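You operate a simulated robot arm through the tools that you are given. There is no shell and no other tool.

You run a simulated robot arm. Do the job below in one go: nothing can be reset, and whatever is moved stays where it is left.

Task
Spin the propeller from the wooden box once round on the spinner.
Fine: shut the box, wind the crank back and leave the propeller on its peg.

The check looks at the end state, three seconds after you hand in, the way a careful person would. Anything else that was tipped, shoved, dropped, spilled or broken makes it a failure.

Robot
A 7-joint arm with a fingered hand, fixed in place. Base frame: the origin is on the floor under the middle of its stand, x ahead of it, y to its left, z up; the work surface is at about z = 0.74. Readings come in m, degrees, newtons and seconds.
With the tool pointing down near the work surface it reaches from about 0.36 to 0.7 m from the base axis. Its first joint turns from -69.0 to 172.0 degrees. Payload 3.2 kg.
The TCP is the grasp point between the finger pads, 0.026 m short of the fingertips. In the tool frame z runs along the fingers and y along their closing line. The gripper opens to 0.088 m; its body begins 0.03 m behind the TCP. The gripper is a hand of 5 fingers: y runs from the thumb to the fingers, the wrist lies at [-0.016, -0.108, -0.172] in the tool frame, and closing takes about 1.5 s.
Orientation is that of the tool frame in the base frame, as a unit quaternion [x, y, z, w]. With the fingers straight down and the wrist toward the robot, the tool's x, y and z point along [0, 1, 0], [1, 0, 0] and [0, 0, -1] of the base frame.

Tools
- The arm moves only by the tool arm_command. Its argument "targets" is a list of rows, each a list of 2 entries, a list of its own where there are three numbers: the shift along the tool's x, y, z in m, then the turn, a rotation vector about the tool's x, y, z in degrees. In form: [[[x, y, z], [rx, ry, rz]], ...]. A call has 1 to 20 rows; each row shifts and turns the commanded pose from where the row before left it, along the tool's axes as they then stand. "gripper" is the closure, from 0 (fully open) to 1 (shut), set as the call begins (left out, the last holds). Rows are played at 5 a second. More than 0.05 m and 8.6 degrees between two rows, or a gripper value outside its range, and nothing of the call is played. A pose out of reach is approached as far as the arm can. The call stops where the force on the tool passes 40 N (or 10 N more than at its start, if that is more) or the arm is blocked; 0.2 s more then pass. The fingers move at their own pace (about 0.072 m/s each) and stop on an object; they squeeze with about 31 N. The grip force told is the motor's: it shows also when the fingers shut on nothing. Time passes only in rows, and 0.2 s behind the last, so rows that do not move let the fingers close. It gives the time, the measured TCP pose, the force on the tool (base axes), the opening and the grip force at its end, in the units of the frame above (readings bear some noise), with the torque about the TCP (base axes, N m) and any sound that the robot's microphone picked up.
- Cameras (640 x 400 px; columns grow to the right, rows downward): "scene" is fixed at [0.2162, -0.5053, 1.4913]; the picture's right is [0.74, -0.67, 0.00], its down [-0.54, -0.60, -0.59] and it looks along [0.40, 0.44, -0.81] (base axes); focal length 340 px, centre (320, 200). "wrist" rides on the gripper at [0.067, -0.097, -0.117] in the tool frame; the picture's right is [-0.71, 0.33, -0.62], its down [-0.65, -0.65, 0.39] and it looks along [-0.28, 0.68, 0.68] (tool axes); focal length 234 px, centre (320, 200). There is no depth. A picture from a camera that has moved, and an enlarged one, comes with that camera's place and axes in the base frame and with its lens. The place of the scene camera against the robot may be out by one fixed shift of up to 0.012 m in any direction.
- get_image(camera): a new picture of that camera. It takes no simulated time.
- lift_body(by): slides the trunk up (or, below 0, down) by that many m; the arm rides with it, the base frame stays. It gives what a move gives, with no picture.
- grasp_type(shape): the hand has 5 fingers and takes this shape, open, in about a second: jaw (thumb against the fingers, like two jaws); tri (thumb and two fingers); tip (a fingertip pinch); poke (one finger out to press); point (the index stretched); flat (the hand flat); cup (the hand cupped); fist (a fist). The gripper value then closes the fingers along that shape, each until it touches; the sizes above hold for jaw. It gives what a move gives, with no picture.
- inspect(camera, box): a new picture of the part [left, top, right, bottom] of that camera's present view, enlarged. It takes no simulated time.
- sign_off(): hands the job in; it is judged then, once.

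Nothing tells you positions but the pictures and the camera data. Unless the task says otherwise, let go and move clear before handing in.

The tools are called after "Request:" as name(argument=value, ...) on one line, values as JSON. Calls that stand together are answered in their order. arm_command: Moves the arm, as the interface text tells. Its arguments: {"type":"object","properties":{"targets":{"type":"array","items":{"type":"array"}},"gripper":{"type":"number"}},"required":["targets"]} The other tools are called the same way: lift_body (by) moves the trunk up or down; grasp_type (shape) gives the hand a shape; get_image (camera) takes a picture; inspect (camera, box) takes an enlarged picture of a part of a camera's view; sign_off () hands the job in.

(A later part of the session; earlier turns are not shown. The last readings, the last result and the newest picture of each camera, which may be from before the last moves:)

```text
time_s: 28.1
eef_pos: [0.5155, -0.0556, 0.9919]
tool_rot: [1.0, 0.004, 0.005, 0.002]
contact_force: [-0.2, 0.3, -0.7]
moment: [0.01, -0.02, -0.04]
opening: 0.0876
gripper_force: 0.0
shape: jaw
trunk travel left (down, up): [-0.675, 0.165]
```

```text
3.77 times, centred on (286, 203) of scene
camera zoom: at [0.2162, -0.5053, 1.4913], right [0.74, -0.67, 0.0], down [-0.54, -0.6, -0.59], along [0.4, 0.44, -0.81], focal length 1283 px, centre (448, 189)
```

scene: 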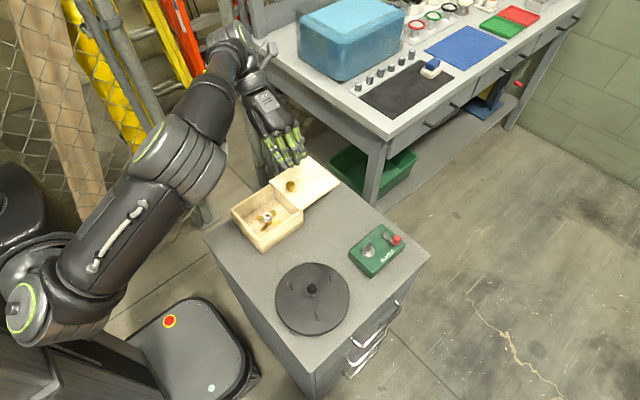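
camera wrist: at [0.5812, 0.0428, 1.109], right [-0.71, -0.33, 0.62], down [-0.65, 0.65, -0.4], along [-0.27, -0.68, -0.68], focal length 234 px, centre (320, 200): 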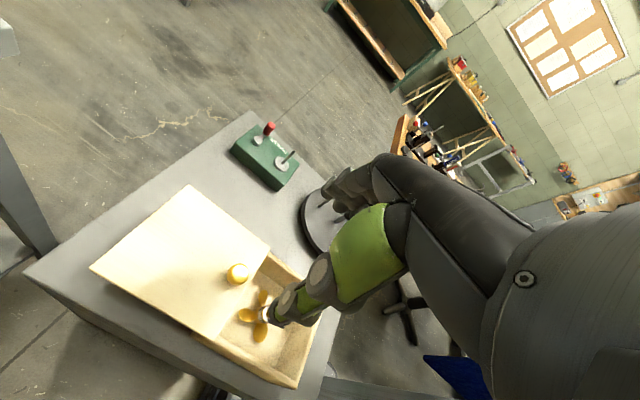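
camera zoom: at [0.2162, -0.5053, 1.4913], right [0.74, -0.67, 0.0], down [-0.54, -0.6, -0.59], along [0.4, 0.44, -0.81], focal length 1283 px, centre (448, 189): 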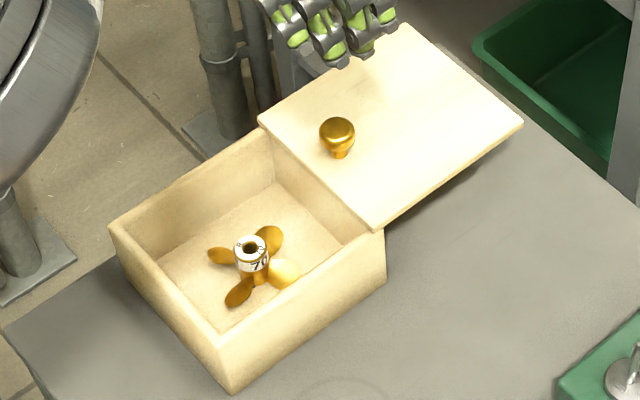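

The hub is labelled "70" and there seems to be a notch at the bottom of it. I'll move so the wrist camera gets a clear view of the propeller.

Request:
arm_command(targets=[[[-0.03, 0.002, 0.01], [0, 0, 0]], [[-0.03, 0.002, 0.02], [0, 0, 0]], [[-0.03, 0.002, 0.02], [0, 0, 0]], [[-0.03, 0.002, 0.02], [0, 0, 0]], [[-0.03, 0.002, 0.02], [0, 0, 0]], [[0, 0, 0], [0, 0, 0]]])

Request:
get_image(camera="wrist")

```text
time_s: 29.4
eef_pos: [0.3668, -0.0677, 0.9001]
tool_rot: [1.0, 0.003, 0.005, 0.002]
contact_force: [-0.1, 0.1, 0.3]
moment: [0.03, -0.02, 0.01]
opening: 0.088
gripper_force: 0.1
shape: jaw
trunk travel left (down, up): [-0.675, 0.165]
```

```text
taken
camera wrist: at [0.4311, 0.0305, 1.0164], right [-0.71, -0.33, 0.62], down [-0.65, 0.65, -0.4], along [-0.27, -0.68, -0.68], focal length 234 px, centre (320, 200)
```

wrist: 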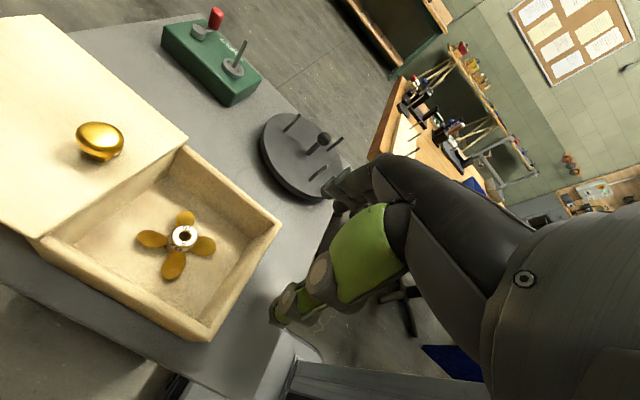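

Request:
inspect(camera="wrist", box=[130, 200, 230, 290])

Request:
inspect(camera="wrist", box=[150, 0, 350, 200])

```text
4.44 times, centred on (180, 245) of wrist
camera zoom: at [0.4311, 0.0305, 1.0164], right [-0.71, -0.33, 0.62], down [-0.65, 0.65, -0.4], along [-0.27, -0.68, -0.68], focal length 1041 px, centre (942, 0)
```

zoom: 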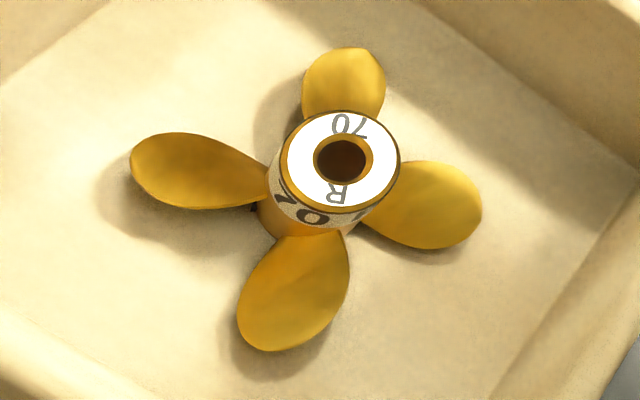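

```text
2.00 times, centred on (250, 100) of wrist
camera zoom: at [0.4311, 0.0305, 1.0164], right [-0.71, -0.33, 0.62], down [-0.65, 0.65, -0.4], along [-0.27, -0.68, -0.68], focal length 468 px, centre (460, 400)
```

zoom: 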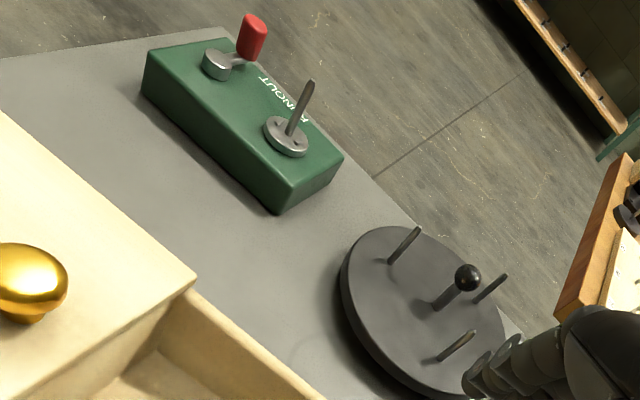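

Hub top is about (0.439, -0.057, 0.771). The blades sit at about 28°+90k, and the drive notches at the hub bottom are at about 50°/-130°. Now I'll look at the spinner's dogs.

Request:
inspect(camera="wrist", box=[210, 30, 270, 80])

Request:
inspect(camera="scene", box=[357, 238, 381, 258])

Request:
inspect(camera="scene", box=[345, 222, 410, 282])

```text
8.00 times, centred on (240, 55) of wrist
camera zoom: at [0.4311, 0.0305, 1.0164], right [-0.71, -0.33, 0.62], down [-0.65, 0.65, -0.4], along [-0.27, -0.68, -0.68], focal length 1873 px, centre (960, 1360)
```

zoom: 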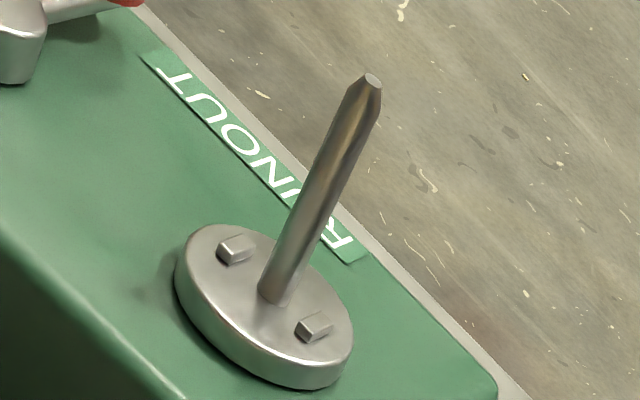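

```text
16.00 times, centred on (369, 248) of scene
camera zoom: at [0.2162, -0.5053, 1.4913], right [0.74, -0.67, 0.0], down [-0.54, -0.6, -0.59], along [0.4, 0.44, -0.81], focal length 5440 px, centre (-464, -568)
```

zoom: 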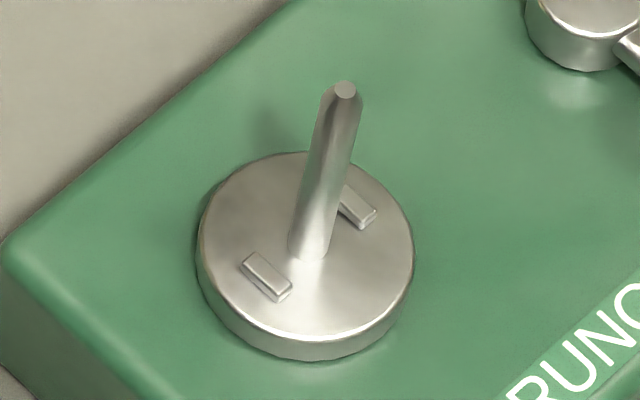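

```text
6.67 times, centred on (378, 252) of scene
camera zoom: at [0.2162, -0.5053, 1.4913], right [0.74, -0.67, 0.0], down [-0.54, -0.6, -0.59], along [0.4, 0.44, -0.81], focal length 2267 px, centre (-63, -147)
```

zoom: 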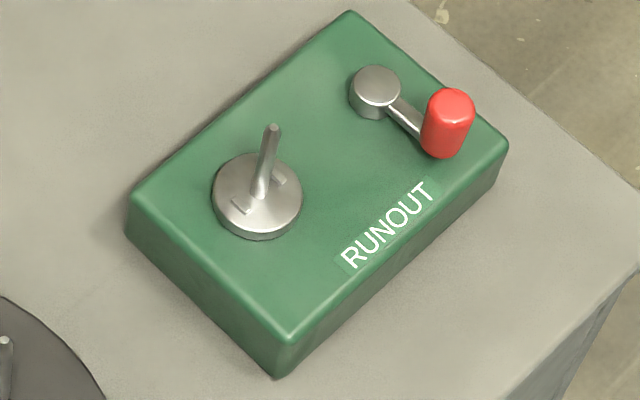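

The spinner's two dogs are at ±x of the peg, each about 7 mm tangentially and 3 mm radially. Four fingers wide would foul the blades, so I'll try the narrower "tri" shape and look at it.

Request:
grasp_type(shape="tri")

Request:
get_image(camera="wrist")

Request:
inspect(camera="scene", box=[170, 100, 310, 240])

```text
time_s: 30.4
eef_pos: [0.3665, -0.0672, 0.8998]
tool_rot: [1.0, 0.004, 0.005, 0.002]
contact_force: [-0.3, 0.1, -0.3]
moment: [-0.05, 0.01, 0.0]
opening: 0.0877
gripper_force: 0.0
shape: tri
trunk travel left (down, up): [-0.675, 0.165]
```

```text
taken
camera wrist: at [0.4312, 0.0307, 1.0166], right [-0.71, -0.33, 0.62], down [-0.65, 0.65, -0.4], along [-0.27, -0.69, -0.68], focal length 234 px, centre (320, 200)
```

wrist: 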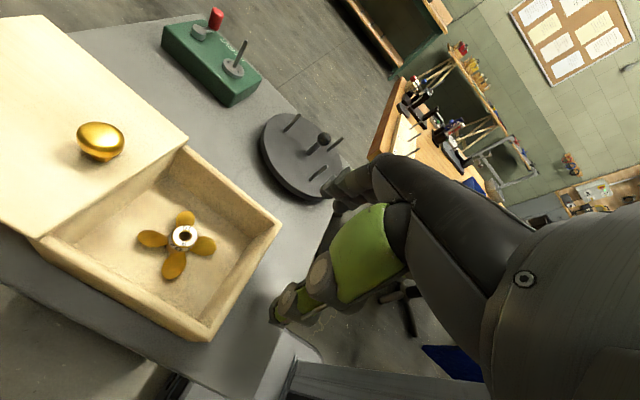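

```text
2.86 times, centred on (240, 170) of scene
camera zoom: at [0.2162, -0.5053, 1.4913], right [0.74, -0.67, 0.0], down [-0.54, -0.6, -0.59], along [0.4, 0.44, -0.81], focal length 972 px, centre (549, 286)
```

zoom: 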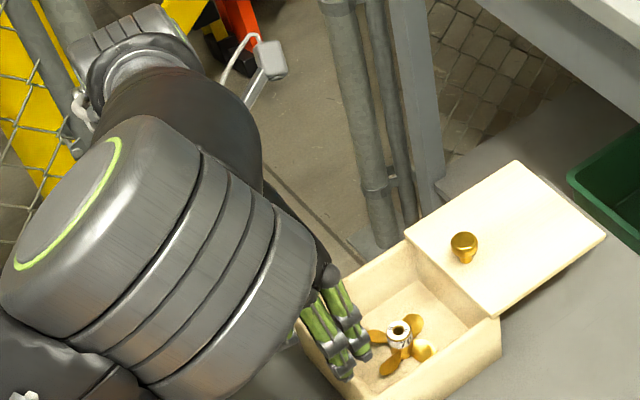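

In tri, the index and middle fingers straddle the TCP and the ring and little fingers curl away. I'll move above the propeller, yaw to about 40° so the later placement stays within reach, and pre-close partway.

Request:
arm_command(targets=[[[0.036, -0.005, 0], [0, 0, 0]], [[0.036, -0.005, 0], [0, 0, 0]], [[0, 0, 0], [0, 0, -8.4]], [[0, 0, 0], [0, 0, -8.4]], [[0, 0, 0], [0, 0, -8.4]], [[0, 0, 0], [0, 0, -8.4]], [[0, 0, 0], [0, 0, -8.4]], [[0, 0, 0], [0, 0, -8]], [[0, 0, 0], [0, 0, 0]]], gripper=0.4)

Request:
get_image(camera="wrist")

Request:
inspect(camera="scene", box=[200, 120, 340, 260])

```text
time_s: 32.4
eef_pos: [0.4382, -0.0577, 0.9018]
tool_rot: [0.904, 0.427, 0.003, 0.004]
contact_force: [0.1, -0.5, 0.2]
moment: [0.01, -0.01, 0.03]
opening: 0.0535
gripper_force: 0.1
shape: tri
trunk travel left (down, up): [-0.675, 0.165]
```

```text
taken
camera wrist: at [0.4046, 0.0566, 1.0167], right [-0.2, -0.75, 0.63], down [-0.91, -0.09, -0.4], along [0.35, -0.65, -0.67], focal length 234 px, centre (320, 200)
```

wrist: 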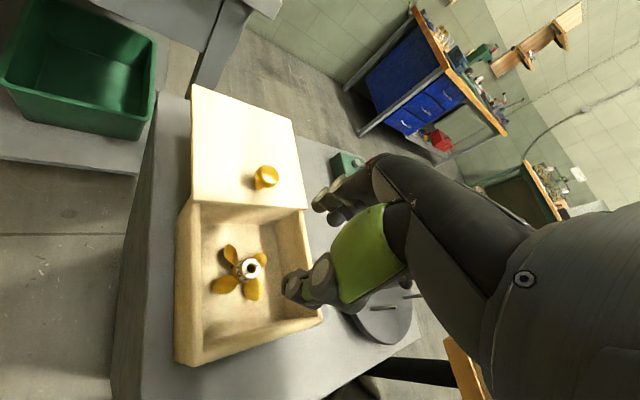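

```text
2.86 times, centred on (270, 190) of scene
camera zoom: at [0.2162, -0.5053, 1.4913], right [0.74, -0.67, 0.0], down [-0.54, -0.6, -0.59], along [0.4, 0.44, -0.81], focal length 972 px, centre (463, 229)
```

zoom: 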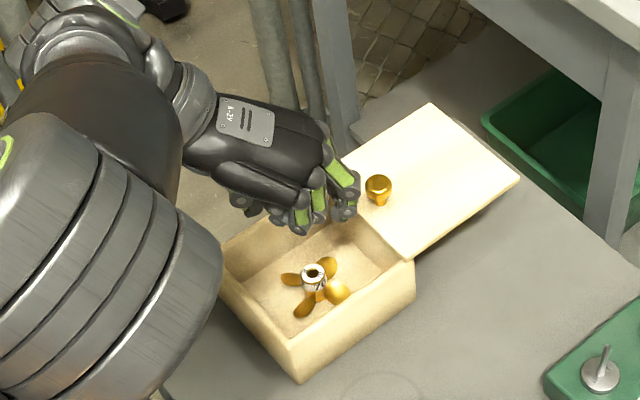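

Request:
inspect(camera="wrist", box=[200, 230, 300, 310])

Request:
inspect(camera="scene", box=[235, 140, 305, 200])

```text
5.00 times, centred on (250, 270) of wrist
camera zoom: at [0.4046, 0.0566, 1.0167], right [-0.2, -0.75, 0.63], down [-0.91, -0.09, -0.4], along [0.35, -0.65, -0.67], focal length 1171 px, centre (670, -150)
```

zoom: 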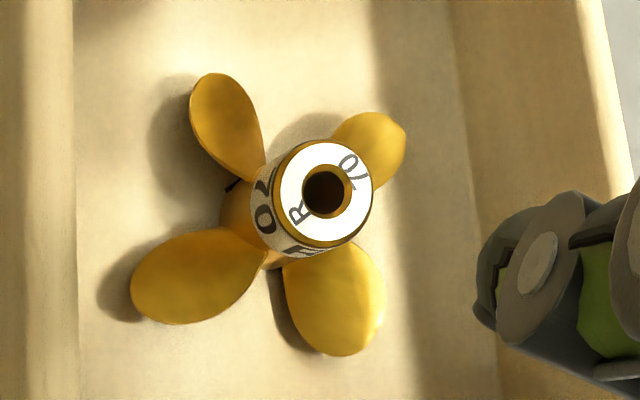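

```text
6.67 times, centred on (270, 170) of scene
camera zoom: at [0.2162, -0.5053, 1.4913], right [0.74, -0.67, 0.0], down [-0.54, -0.6, -0.59], along [0.4, 0.44, -0.81], focal length 2267 px, centre (653, 400)
```

zoom: 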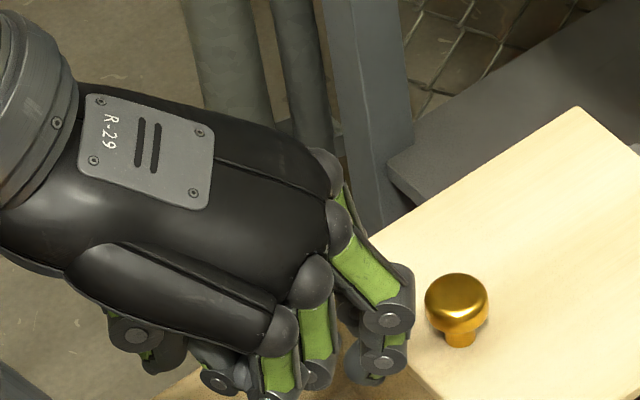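

Hub located at (0.4395, -0.0572). Clearance to the lid edge and walls is tight, so I'll narrow the opening to about 4 cm, go to roughly 43° yaw, and descend in stages.

Request:
arm_command(targets=[[[0.0012, 0.0007, 0], [0, 0, 4]], [[0, 0, 0.02], [0, 0, 0]], [[0, 0, 0.02], [0, 0, 0]], [[0, 0, 0.02], [0, 0, 0]], [[0, 0, 0], [0, 0, 0]], [[0, 0, 0], [0, 0, 0]]], gripper=0.55)

Request:
inspect(camera="scene", box=[220, 150, 320, 250])

Request:
inspect(camera="wrist", box=[160, 170, 400, 350])

```text
time_s: 33.8
eef_pos: [0.4397, -0.0572, 0.8394]
tool_rot: [0.919, 0.393, 0.004, 0.005]
contact_force: [0.1, -0.6, 0.0]
moment: [0.01, 0.0, 0.01]
opening: 0.0402
gripper_force: 0.1
shape: tri
trunk travel left (down, up): [-0.675, 0.165]
```

```text
4.00 times, centred on (270, 200) of scene
camera zoom: at [0.2162, -0.5053, 1.4913], right [0.74, -0.67, 0.0], down [-0.54, -0.6, -0.59], along [0.4, 0.44, -0.81], focal length 1360 px, centre (520, 200)
```

zoom: 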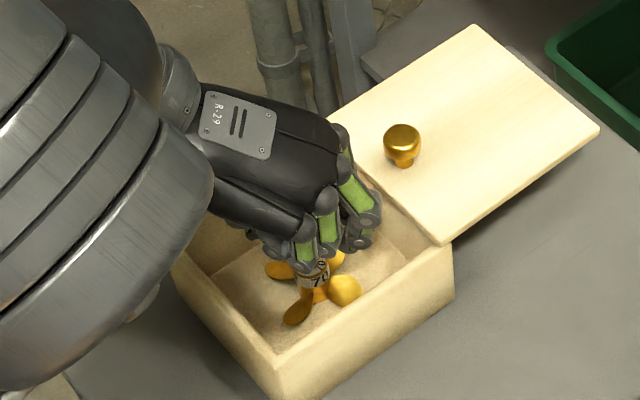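

```text
2.22 times, centred on (280, 260) of wrist
camera zoom: at [0.4143, 0.0582, 0.9565], right [-0.25, -0.74, 0.63], down [-0.92, -0.02, -0.4], along [0.31, -0.67, -0.67], focal length 520 px, centre (409, 67)
```

zoom: 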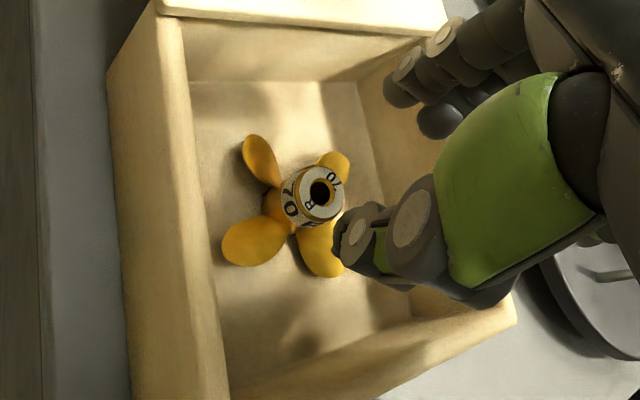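

Clearances look fine. I'll continue down to grip height.

Request:
arm_command(targets=[[[0, 0, 0.012], [0, 0, 0]], [[0, 0, 0.012], [0, 0, 0]], [[0, 0, 0.012], [0, 0, 0]], [[0, 0, 0.01], [0, 0, 0]], [[0, 0, 0.006], [0, 0, 0]], [[0, 0, 0], [0, 0, 0]]])

Request:
inspect(camera="scene", box=[230, 170, 310, 240])

Request:
inspect(camera="wrist", box=[200, 150, 400, 300])

```text
time_s: 35.1
eef_pos: [0.4395, -0.0586, 0.7883]
tool_rot: [0.919, 0.393, 0.003, 0.004]
contact_force: [0.5, -0.2, 0.5]
moment: [0.01, 0.02, 0.0]
opening: 0.04
gripper_force: 0.2
shape: tri
trunk travel left (down, up): [-0.675, 0.165]
```

```text
5.71 times, centred on (270, 205) of scene
camera zoom: at [0.2162, -0.5053, 1.4913], right [0.74, -0.67, 0.0], down [-0.54, -0.6, -0.59], along [0.4, 0.44, -0.81], focal length 1943 px, centre (606, 171)
```

zoom: 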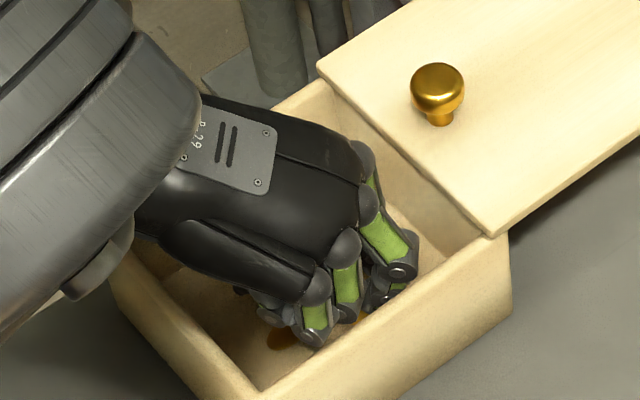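

```text
2.67 times, centred on (300, 225) of wrist
camera zoom: at [0.4143, 0.0577, 0.905], right [-0.25, -0.74, 0.63], down [-0.92, -0.02, -0.4], along [0.31, -0.67, -0.67], focal length 624 px, centre (373, 133)
```

zoom: 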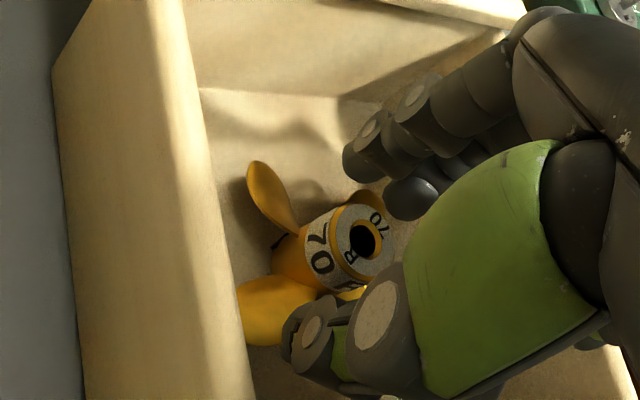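

Both cameras show the hub between the thumb and two fingers. Closing now.

Request:
arm_command(targets=[[[0, 0, 0.001], [0, 0, 0]], [[0, 0, 0], [0, 0, 0]], [[0, 0, 0], [0, 0, 0]], [[0, 0, 0], [0, 0, 0]], [[0, 0, 0], [0, 0, 0]], [[0, 0, 0], [0, 0, 0]], [[0, 0, 0], [0, 0, 0]]], gripper=1)

Request:
inspect(camera="wrist", box=[200, 150, 400, 300])

Request:
inspect(camera="scene", box=[230, 170, 310, 240])

```text
time_s: 36.8
eef_pos: [0.4408, -0.0589, 0.789]
tool_rot: [0.919, 0.394, 0.004, 0.004]
contact_force: [0.5, 0.2, 0.5]
moment: [-0.02, -0.04, -0.02]
opening: 0.0153
gripper_force: 30.6
shape: tri
trunk travel left (down, up): [-0.675, 0.165]
```

```text
2.67 times, centred on (300, 225) of wrist
camera zoom: at [0.4149, 0.0585, 0.904], right [-0.25, -0.74, 0.63], down [-0.92, -0.02, -0.4], along [0.31, -0.67, -0.67], focal length 624 px, centre (373, 133)
```

zoom: 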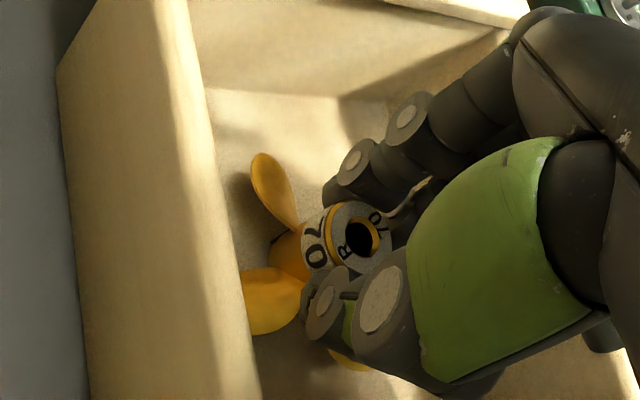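

```text
5.71 times, centred on (270, 205) of scene
camera zoom: at [0.2162, -0.5053, 1.4913], right [0.74, -0.67, 0.0], down [-0.54, -0.6, -0.59], along [0.4, 0.44, -0.81], focal length 1943 px, centre (606, 171)
```

zoom: 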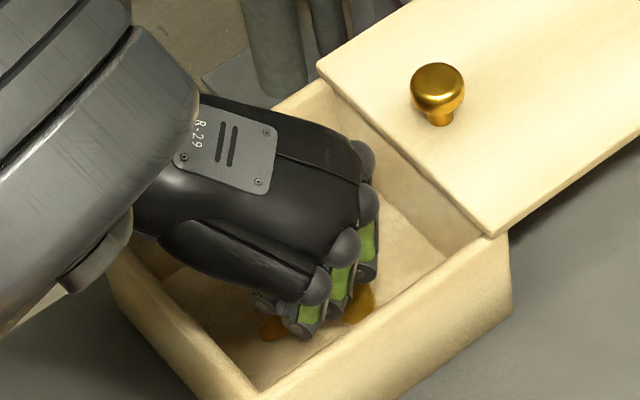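

It's gripped on the hub (opening 0.015, 31 N). I'll lift slowly and check.

Request:
arm_command(targets=[[[0, 0, -0.006], [0, 0, 0]], [[0, 0, -0.01], [0, 0, 0]], [[0, 0, -0.015], [0, 0, 0]], [[0, 0, -0.02], [0, 0, 0]], [[0, 0, 0], [0, 0, 0]]])

Request:
inspect(camera="wrist", box=[200, 150, 400, 300])

Request:
inspect(camera="scene", box=[230, 160, 310, 230])

```text
time_s: 38.0
eef_pos: [0.4405, -0.0581, 0.8394]
tool_rot: [0.919, 0.394, 0.003, 0.003]
contact_force: [0.8, 0.3, -0.4]
moment: [-0.02, -0.01, 0.02]
opening: 0.0151
gripper_force: 30.6
shape: tri
trunk travel left (down, up): [-0.675, 0.165]
```

```text
2.67 times, centred on (300, 225) of wrist
camera zoom: at [0.4144, 0.0586, 0.9558], right [-0.25, -0.74, 0.62], down [-0.92, -0.02, -0.4], along [0.31, -0.67, -0.67], focal length 624 px, centre (373, 133)
```

zoom: 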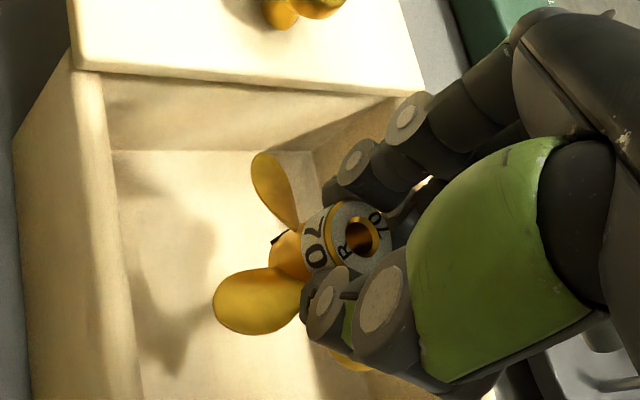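

```text
5.71 times, centred on (270, 195) of scene
camera zoom: at [0.2162, -0.5053, 1.4913], right [0.74, -0.67, 0.0], down [-0.54, -0.6, -0.59], along [0.4, 0.44, -0.81], focal length 1943 px, centre (606, 229)
```

zoom: 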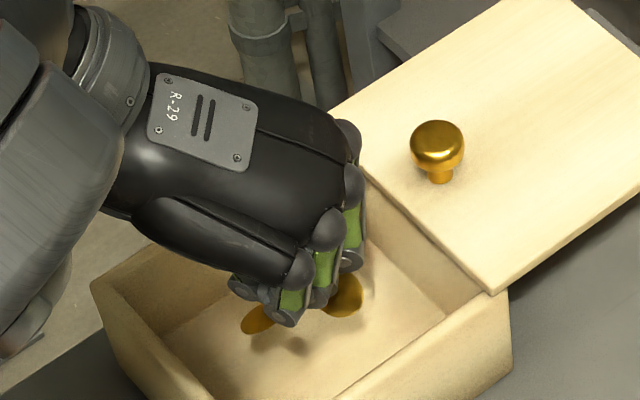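

The propeller is in hand and upright. I'll raise it well clear, then tilt it so the scene camera can see the drive slots on its underside.

Request:
arm_command(targets=[[[0, 0, -0.03], [0, 0, 0]], [[0, 0, -0.04], [0, 0, 0]], [[0, 0, -0.04], [0, 0, 0]], [[0, 0, -0.04], [0, 0, 0]], [[0, 0, -0.04], [0, 0, 0]], [[0, 0, -0.04], [0, 0, 0]], [[0, 0, -0.04], [0, 0, 0]], [[0, 0, -0.04], [0, 0, 0]], [[0, 0, 0], [0, 0, 0]]])

Request:
get_image(camera="scene")

```text
time_s: 40.0
eef_pos: [0.4365, -0.0562, 1.1494]
tool_rot: [0.919, 0.394, 0.003, 0.004]
contact_force: [0.0, 0.0, -1.0]
moment: [0.02, 0.01, 0.03]
opening: 0.0147
gripper_force: 30.9
shape: tri
trunk travel left (down, up): [-0.675, 0.165]
```

```text
taken
```

scene: 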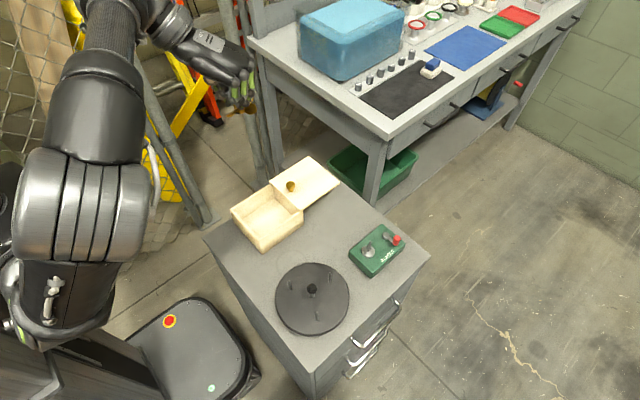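

Request:
lift_body(by=0.12)

Request:
arm_command(targets=[[[0, 0, 0], [0, -8, 0]], [[0, 0, 0], [0, -8, 0]], [[0, 0, 0], [0, -8, 0]], [[0, 0, 0], [0, -8, 0]], [[0, 0, 0], [0, -8, 0]], [[0, 0, 0], [0, -8, 0]], [[0, 0, 0], [0, 0, 0]]])

Request:
get_image(camera="scene")

```text
time_s: 41.5
eef_pos: [0.4364, -0.0556, 1.2701]
tool_rot: [0.919, 0.394, 0.004, 0.004]
contact_force: [-0.7, -0.1, -0.9]
moment: [-0.02, 0.0, 0.01]
opening: 0.0151
gripper_force: 30.8
shape: tri
trunk travel left (down, up): [-0.795, 0.045]
```

```text
time_s: 43.0
eef_pos: [0.4371, -0.0563, 1.2703]
tool_rot: [0.842, 0.356, -0.371, 0.164]
contact_force: [0.1, 0.2, 0.0]
moment: [0.02, 0.0, -0.02]
opening: 0.0153
gripper_force: 31.4
shape: tri
trunk travel left (down, up): [-0.795, 0.045]
```

```text
taken
```

scene: 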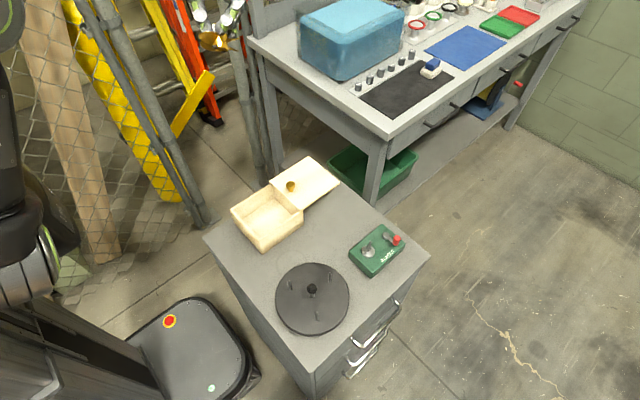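

Request:
inspect(camera="scene", box=[180, 0, 260, 60])

Request:
inspect(camera="scene", box=[200, 20, 235, 50])

```text
6.67 times, centred on (220, 30) of scene
camera zoom: at [0.2162, -0.5053, 1.4913], right [0.74, -0.67, 0.0], down [-0.54, -0.6, -0.59], along [0.4, 0.44, -0.81], focal length 2267 px, centre (987, 1333)
```

zoom: 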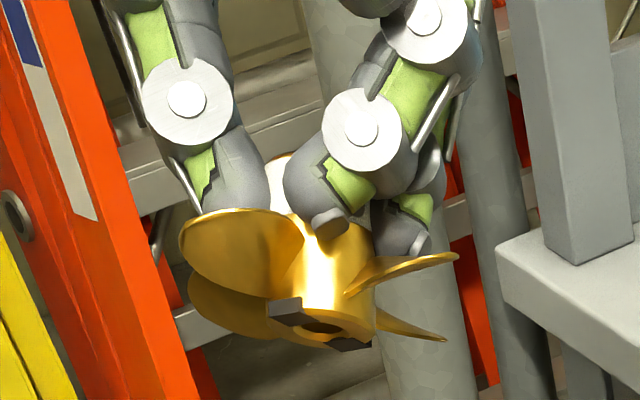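

```text
13.33 times, centred on (218, 35) of scene
camera zoom: at [0.2162, -0.5053, 1.4913], right [0.74, -0.67, 0.0], down [-0.54, -0.6, -0.59], along [0.4, 0.44, -0.81], focal length 4534 px, centre (1687, 2400)
```

zoom: 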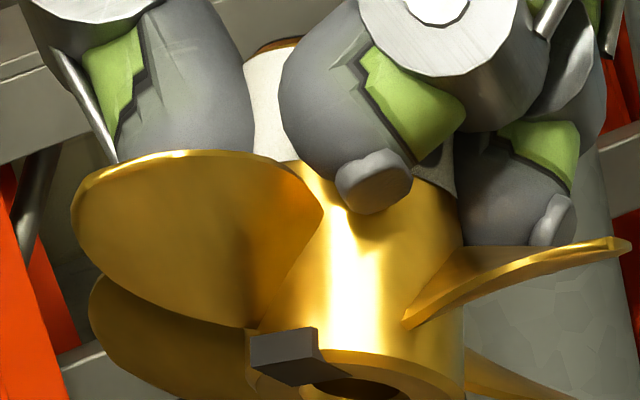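

The underside shows two dark notches on opposite sides of the bore. I'll tilt a little more for a face-on view.

Request:
arm_command(targets=[[[0, 0, 0.01], [0, -8, 0]], [[0, 0, 0.01], [0, -8, 0]], [[0, 0, 0.01], [0, -8, 0]], [[0, 0, 0], [0, 0, 0]]])

Request:
get_image(camera="scene")

```text
time_s: 44.0
eef_pos: [0.4147, -0.1057, 1.25]
tool_rot: [0.755, 0.321, -0.529, 0.217]
contact_force: [0.8, -0.2, -0.1]
moment: [0.0, -0.02, 0.01]
opening: 0.0148
gripper_force: 31.1
shape: tri
out of reach, approached as far as the arm can: row 2, 3
trunk travel left (down, up): [-0.795, 0.045]
```

```text
taken
```

scene: 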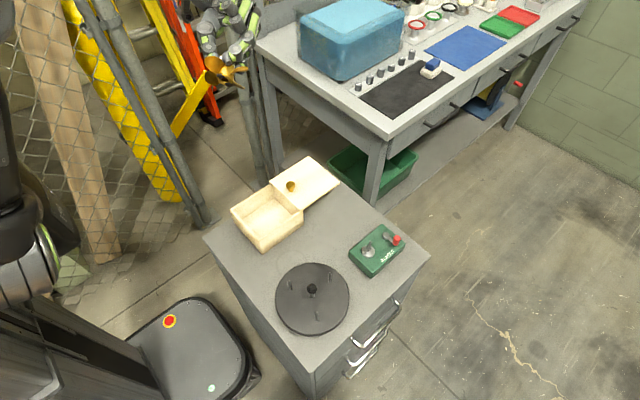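

Request:
inspect(camera="scene", box=[195, 45, 255, 95])

Request:
inspect(camera="scene", box=[208, 55, 240, 83])

```text
8.00 times, centred on (225, 70) of scene
camera zoom: at [0.2162, -0.5053, 1.4913], right [0.74, -0.67, 0.0], down [-0.54, -0.6, -0.59], along [0.4, 0.44, -0.81], focal length 2720 px, centre (1080, 1240)
```

zoom: 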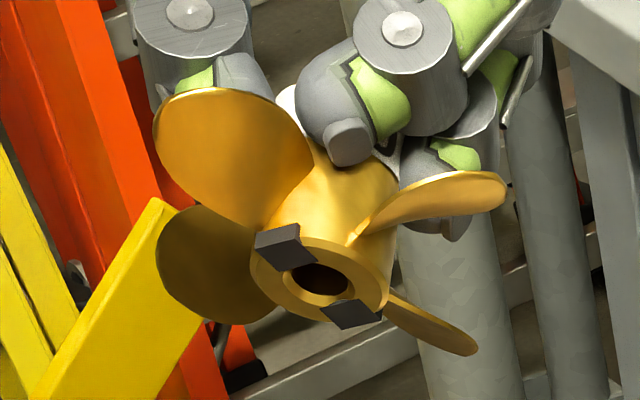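

```text
14.29 times, centred on (224, 69) of scene
camera zoom: at [0.2162, -0.5053, 1.4913], right [0.74, -0.67, 0.0], down [-0.54, -0.6, -0.59], along [0.4, 0.44, -0.81], focal length 4858 px, centre (1691, 2071)
```

zoom: 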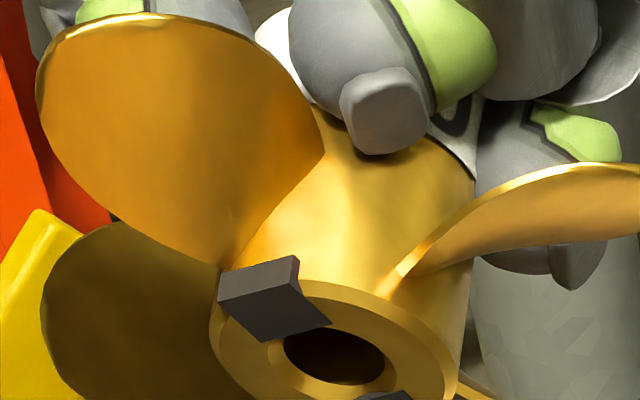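

I can read the slot axis now: about 21° from the tool's x-axis toward its y-axis, so a yaw of about 69° lines it up with the dogs (0°/180°). Next I'll undo the tilt and apply the yaw.

Request:
arm_command(targets=[[[0, 0, 0], [0, 7.8, 0]], [[0, 0, 0], [0, 7.8, 0]], [[0, 0, 0], [0, 7.8, 0]], [[0, 0, 0], [0, 7.8, 0]], [[0, 0, 0], [0, 7.8, 0]], [[0, 0, 0], [0, 7.8, 0]], [[0, 0, 0], [0, 7.8, 0]], [[0, 0, 0], [0, 7.8, 0]], [[0, 0, 0], [0, 7.4, 0]], [[0, 0, 0], [0, 0, 8.3]], [[0, 0, 0], [0, 0, 8.3]], [[0, 0, 0], [0, 0, 8.4]], [[0, 0, 0], [0, 0, 0]]])

Request:
get_image(camera="scene")

```text
time_s: 46.9
eef_pos: [0.4132, -0.0972, 1.2453]
tool_rot: [0.983, 0.183, -0.012, 0.014]
contact_force: [-0.1, -1.0, -1.3]
moment: [0.03, 0.02, 0.0]
opening: 0.0148
gripper_force: 30.8
shape: tri
trunk travel left (down, up): [-0.795, 0.045]
```

```text
taken
```

scene: 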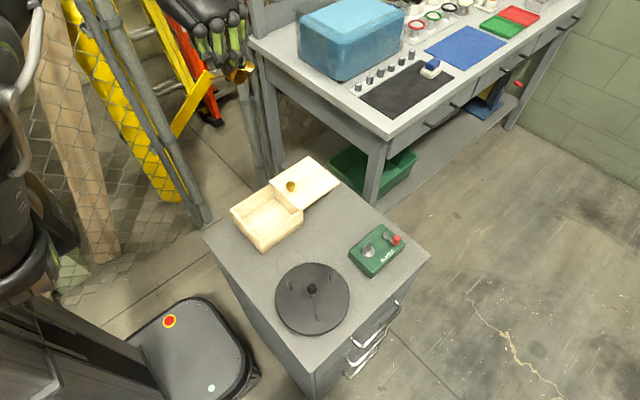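

Request:
lift_body(by=-0.12)

Request:
arm_command(targets=[[[0, 0, 0], [1.33, 1.64, 0]], [[0.0088, 0.034, 0.018], [0, 0, 0]], [[0.0088, 0.034, 0.018], [0, 0, 0]], [[0.0088, 0.034, 0.018], [0, 0, 0]], [[0.0088, 0.034, 0.018], [0, 0, 0]], [[0.0088, 0.034, 0.018], [0, 0, 0]], [[0.0088, 0.034, 0.018], [0, 0, 0]], [[0.0088, 0.034, 0.018], [0, 0, 0]], [[0, 0, 0], [0, 0, 0]]])

Request:
get_image(camera="scene")

Request:
get_image(camera="wrist")

```text
time_s: 48.4
eef_pos: [0.4125, -0.0974, 1.126]
tool_rot: [0.982, 0.186, -0.011, 0.014]
contact_force: [1.0, 0.5, -1.2]
moment: [0.0, -0.04, 0.0]
opening: 0.0147
gripper_force: 31.1
shape: tri
trunk travel left (down, up): [-0.675, 0.165]
```

```text
time_s: 50.4
eef_pos: [0.5572, -0.2981, 0.9989]
tool_rot: [0.983, 0.185, 0.002, 0.001]
contact_force: [-0.3, -0.1, -0.2]
moment: [-0.02, -0.03, -0.02]
opening: 0.0149
gripper_force: 30.9
shape: tri
trunk travel left (down, up): [-0.675, 0.165]
```

```text
taken
```

scene: 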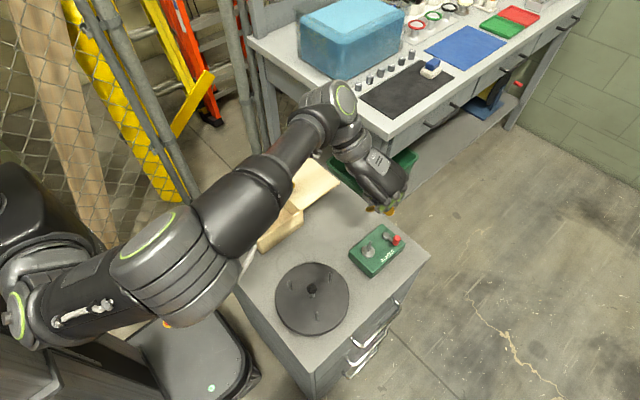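

```text
taken
camera wrist: at [0.5834, -0.182, 1.116], right [-0.54, -0.57, 0.62], down [-0.84, 0.37, -0.39], along [-0.01, -0.74, -0.68], focal length 234 px, centre (320, 200)
```

wrist: 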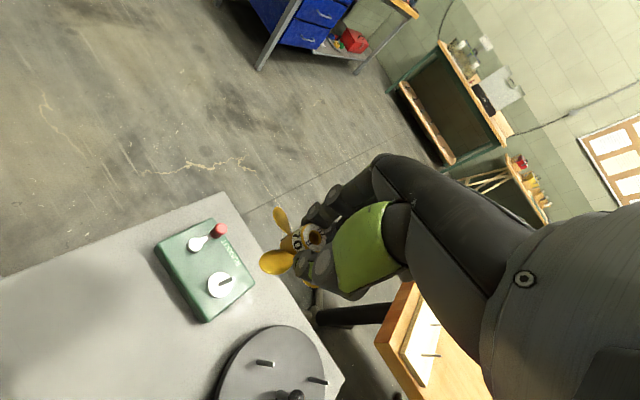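

I'm roughly above the spinner and both cameras see the scene. Zooming in to measure the peg against the hub.

Request:
inspect(camera="wrist", box=[150, 190, 350, 340])

Request:
inspect(camera="scene", box=[335, 170, 425, 280])

Request:
inspect(camera="wrist", box=[195, 260, 250, 305])

```text
2.67 times, centred on (250, 265) of wrist
camera zoom: at [0.5834, -0.182, 1.116], right [-0.54, -0.57, 0.62], down [-0.84, 0.37, -0.39], along [-0.01, -0.74, -0.68], focal length 624 px, centre (507, 27)
```

zoom: 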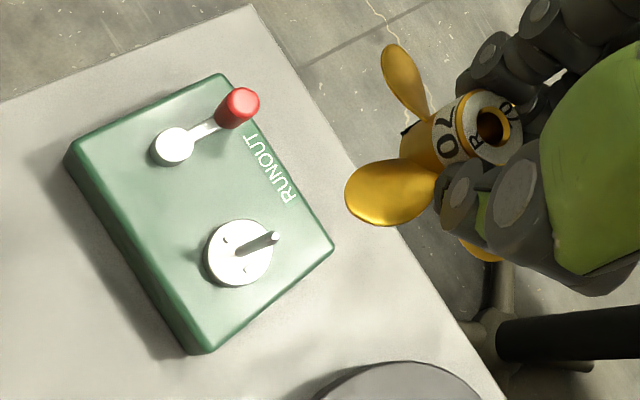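

```text
3.64 times, centred on (380, 225) of scene
camera zoom: at [0.2162, -0.5053, 1.4913], right [0.74, -0.67, 0.0], down [-0.54, -0.6, -0.59], along [0.4, 0.44, -0.81], focal length 1236 px, centre (102, 109)
```

zoom: 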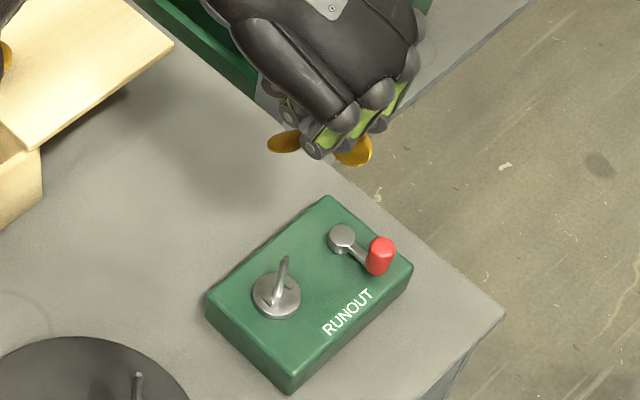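

```text
8.89 times, centred on (222, 282) of wrist
camera zoom: at [0.5834, -0.182, 1.116], right [-0.54, -0.57, 0.62], down [-0.84, 0.37, -0.39], along [-0.01, -0.74, -0.68], focal length 2082 px, centre (1187, -533)
```

zoom: 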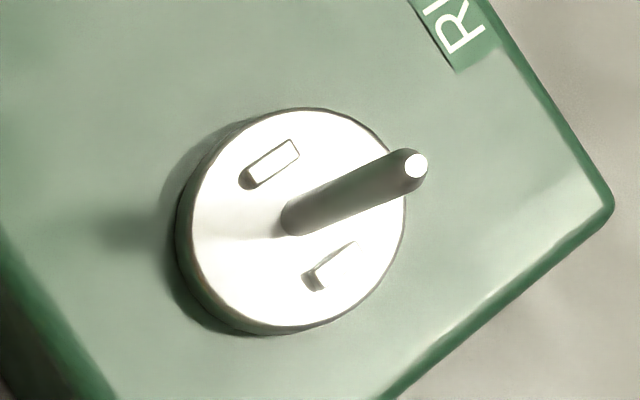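

Request:
arm_command(targets=[[[0, 0, 0.03], [0, 0, 0]], [[0, 0, 0.03], [0, 0, 0]], [[0, 0, 0.03], [0, 0, 0]], [[0, 0, 0.02], [0, 0, 0]], [[0, 0, 0], [0, 0, 0]], [[0, 0, 0], [0, 0, 0]]])

Request:
inspect(camera="wrist", box=[200, 180, 360, 300])

Request:
inspect(camera="scene", box=[335, 190, 415, 260])

```text
time_s: 51.8
eef_pos: [0.5581, -0.2966, 0.8887]
tool_rot: [0.983, 0.184, -0.001, -0.001]
contact_force: [0.1, 0.2, -0.6]
moment: [0.01, 0.04, 0.01]
opening: 0.0149
gripper_force: 30.8
shape: tri
trunk travel left (down, up): [-0.675, 0.165]
```

```text
3.33 times, centred on (280, 240) of wrist
camera zoom: at [0.5841, -0.1821, 1.0052], right [-0.54, -0.57, 0.62], down [-0.84, 0.37, -0.39], along [-0.01, -0.74, -0.68], focal length 781 px, centre (453, 67)
```

zoom: 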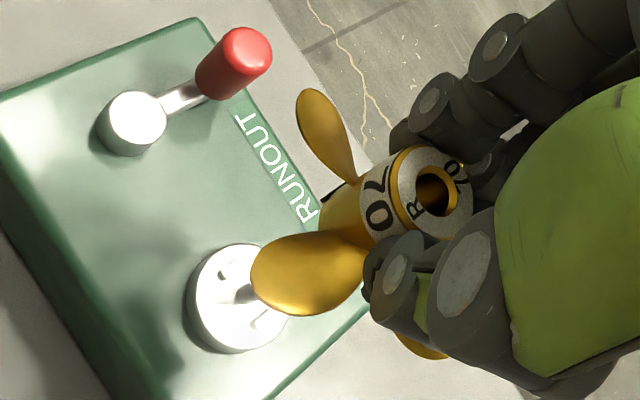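

```text
5.71 times, centred on (375, 225) of scene
camera zoom: at [0.2162, -0.5053, 1.4913], right [0.74, -0.67, 0.0], down [-0.54, -0.6, -0.59], along [0.4, 0.44, -0.81], focal length 1943 px, centre (6, 57)
```

zoom: 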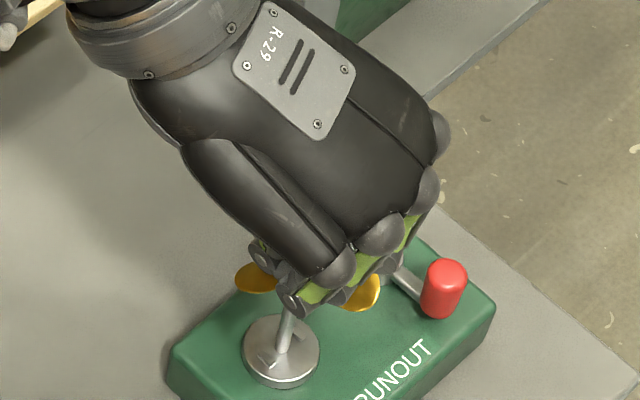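

Request:
inspect(camera="scene", box=[360, 220, 400, 255])

Request:
inspect(camera="wrist", box=[235, 205, 315, 275])

```text
11.43 times, centred on (380, 238) of scene
camera zoom: at [0.2162, -0.5053, 1.4913], right [0.74, -0.67, 0.0], down [-0.54, -0.6, -0.59], along [0.4, 0.44, -0.81], focal length 3886 px, centre (-366, -229)
```

zoom: 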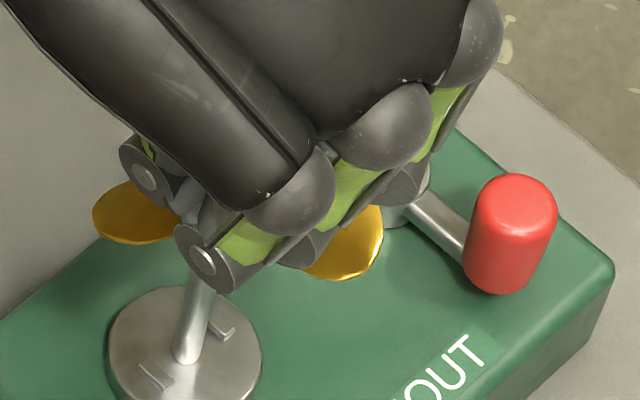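

```text
5.71 times, centred on (275, 240) of wrist
camera zoom: at [0.5841, -0.1821, 1.0052], right [-0.54, -0.57, 0.62], down [-0.84, 0.37, -0.39], along [-0.01, -0.74, -0.68], focal length 1338 px, centre (577, -29)
```

zoom: 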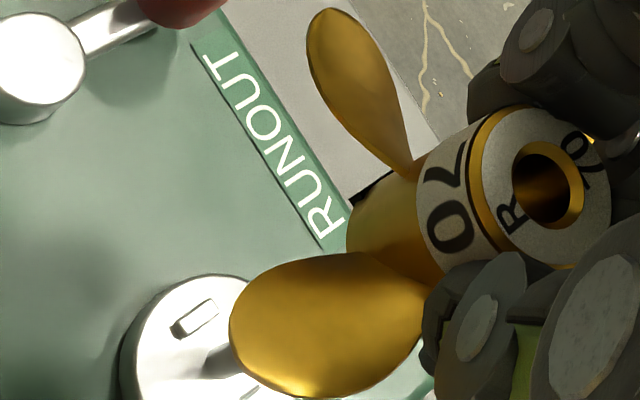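

Combining both views, the hub needs a small correction of about (-3.5, -3) mm and about 2° more yaw. I'll apply that and then lower in small steps, watching the forces.

Request:
arm_command(targets=[[[-0.0044, 0.0015, 0], [0, 0, 2]], [[0, 0, 0.005], [0, 0, 0]], [[0, 0, 0.005], [0, 0, 0]], [[0, 0, 0], [0, 0, 0]], [[0, 0, 0], [0, 0, 0]]])

Request:
inspect(camera="wrist", box=[200, 180, 360, 300])

Request:
inspect(camera="scene", box=[360, 220, 400, 255])

```text
time_s: 53.0
eef_pos: [0.5529, -0.3006, 0.8786]
tool_rot: [0.986, 0.167, 0.0, 0.0]
contact_force: [-0.1, 0.4, -0.6]
moment: [-0.01, -0.05, 0.02]
opening: 0.0148
gripper_force: 30.9
shape: tri
trunk travel left (down, up): [-0.675, 0.165]
```

```text
3.33 times, centred on (280, 240) of wrist
camera zoom: at [0.5849, -0.1863, 0.9957], right [-0.56, -0.55, 0.62], down [-0.83, 0.4, -0.39], along [-0.04, -0.73, -0.68], focal length 781 px, centre (453, 67)
```

zoom: 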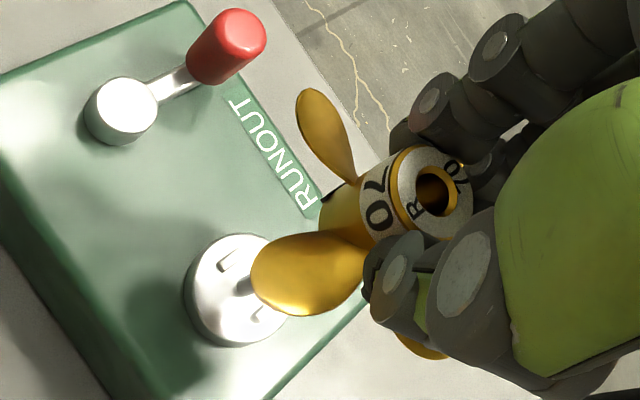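

```text
11.43 times, centred on (380, 238) of scene
camera zoom: at [0.2162, -0.5053, 1.4913], right [0.74, -0.67, 0.0], down [-0.54, -0.6, -0.59], along [0.4, 0.44, -0.81], focal length 3886 px, centre (-366, -229)
```

zoom: 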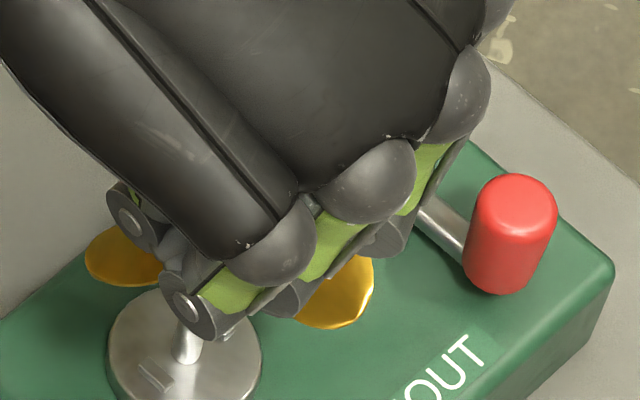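

The offset now looks to be within about 1 mm in the wrist view. I'll lower gently toward the peg tip.

Request:
arm_command(targets=[[[0, 0, 0.003], [0, 0, 0]], [[0, 0, 0.003], [0, 0, 0]], [[0, 0, 0.003], [0, 0, 0]], [[0, 0, 0], [0, 0, 0]]])

Request:
inspect(camera="wrist", box=[200, 180, 360, 300])

Request:
inspect(camera="scene", box=[360, 220, 400, 255])

```text
time_s: 54.0
eef_pos: [0.5556, -0.2996, 0.8695]
tool_rot: [0.986, 0.167, 0.0, 0.0]
contact_force: [-0.1, 0.6, -1.2]
moment: [-0.03, 0.02, -0.02]
opening: 0.0148
gripper_force: 31.5
shape: tri
trunk travel left (down, up): [-0.675, 0.165]
```

```text
3.33 times, centred on (280, 240) of wrist
camera zoom: at [0.5857, -0.186, 0.9871], right [-0.56, -0.55, 0.62], down [-0.83, 0.4, -0.39], along [-0.04, -0.73, -0.68], focal length 781 px, centre (453, 67)
```

zoom: 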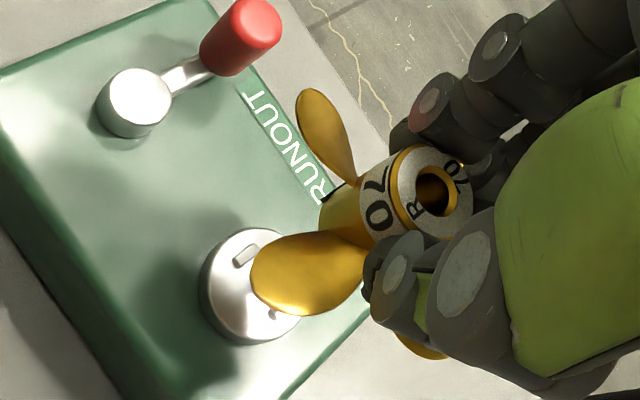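

```text
11.43 times, centred on (380, 238) of scene
camera zoom: at [0.2162, -0.5053, 1.4913], right [0.74, -0.67, 0.0], down [-0.54, -0.6, -0.59], along [0.4, 0.44, -0.81], focal length 3886 px, centre (-366, -229)
```

zoom: 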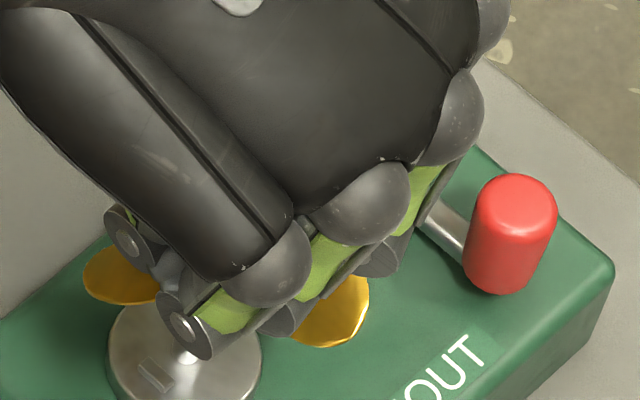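

Request:
inspect(camera="wrist", box=[255, 220, 315, 290])

Request:
inspect(camera="scene", box=[365, 235, 390, 258])

```text
5.71 times, centred on (285, 255) of wrist
camera zoom: at [0.5857, -0.186, 0.9871], right [-0.56, -0.55, 0.62], down [-0.83, 0.4, -0.39], along [-0.04, -0.73, -0.68], focal length 1338 px, centre (520, -114)
```

zoom: 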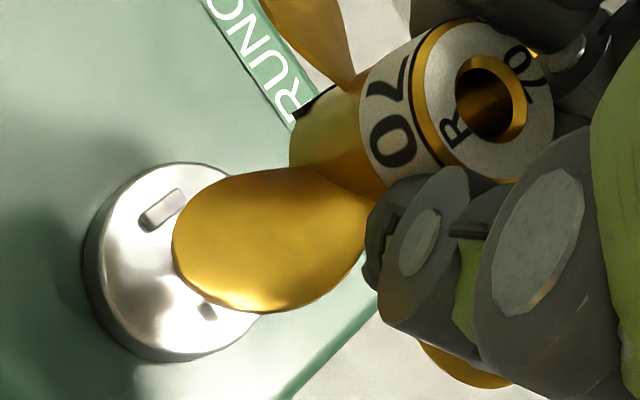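

```text
16.00 times, centred on (378, 246) of scene
camera zoom: at [0.2162, -0.5053, 1.4913], right [0.74, -0.67, 0.0], down [-0.54, -0.6, -0.59], along [0.4, 0.44, -0.81], focal length 5440 px, centre (-600, -544)
```

zoom: 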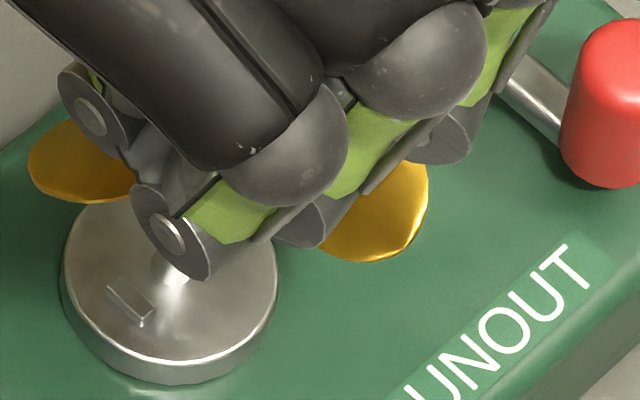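

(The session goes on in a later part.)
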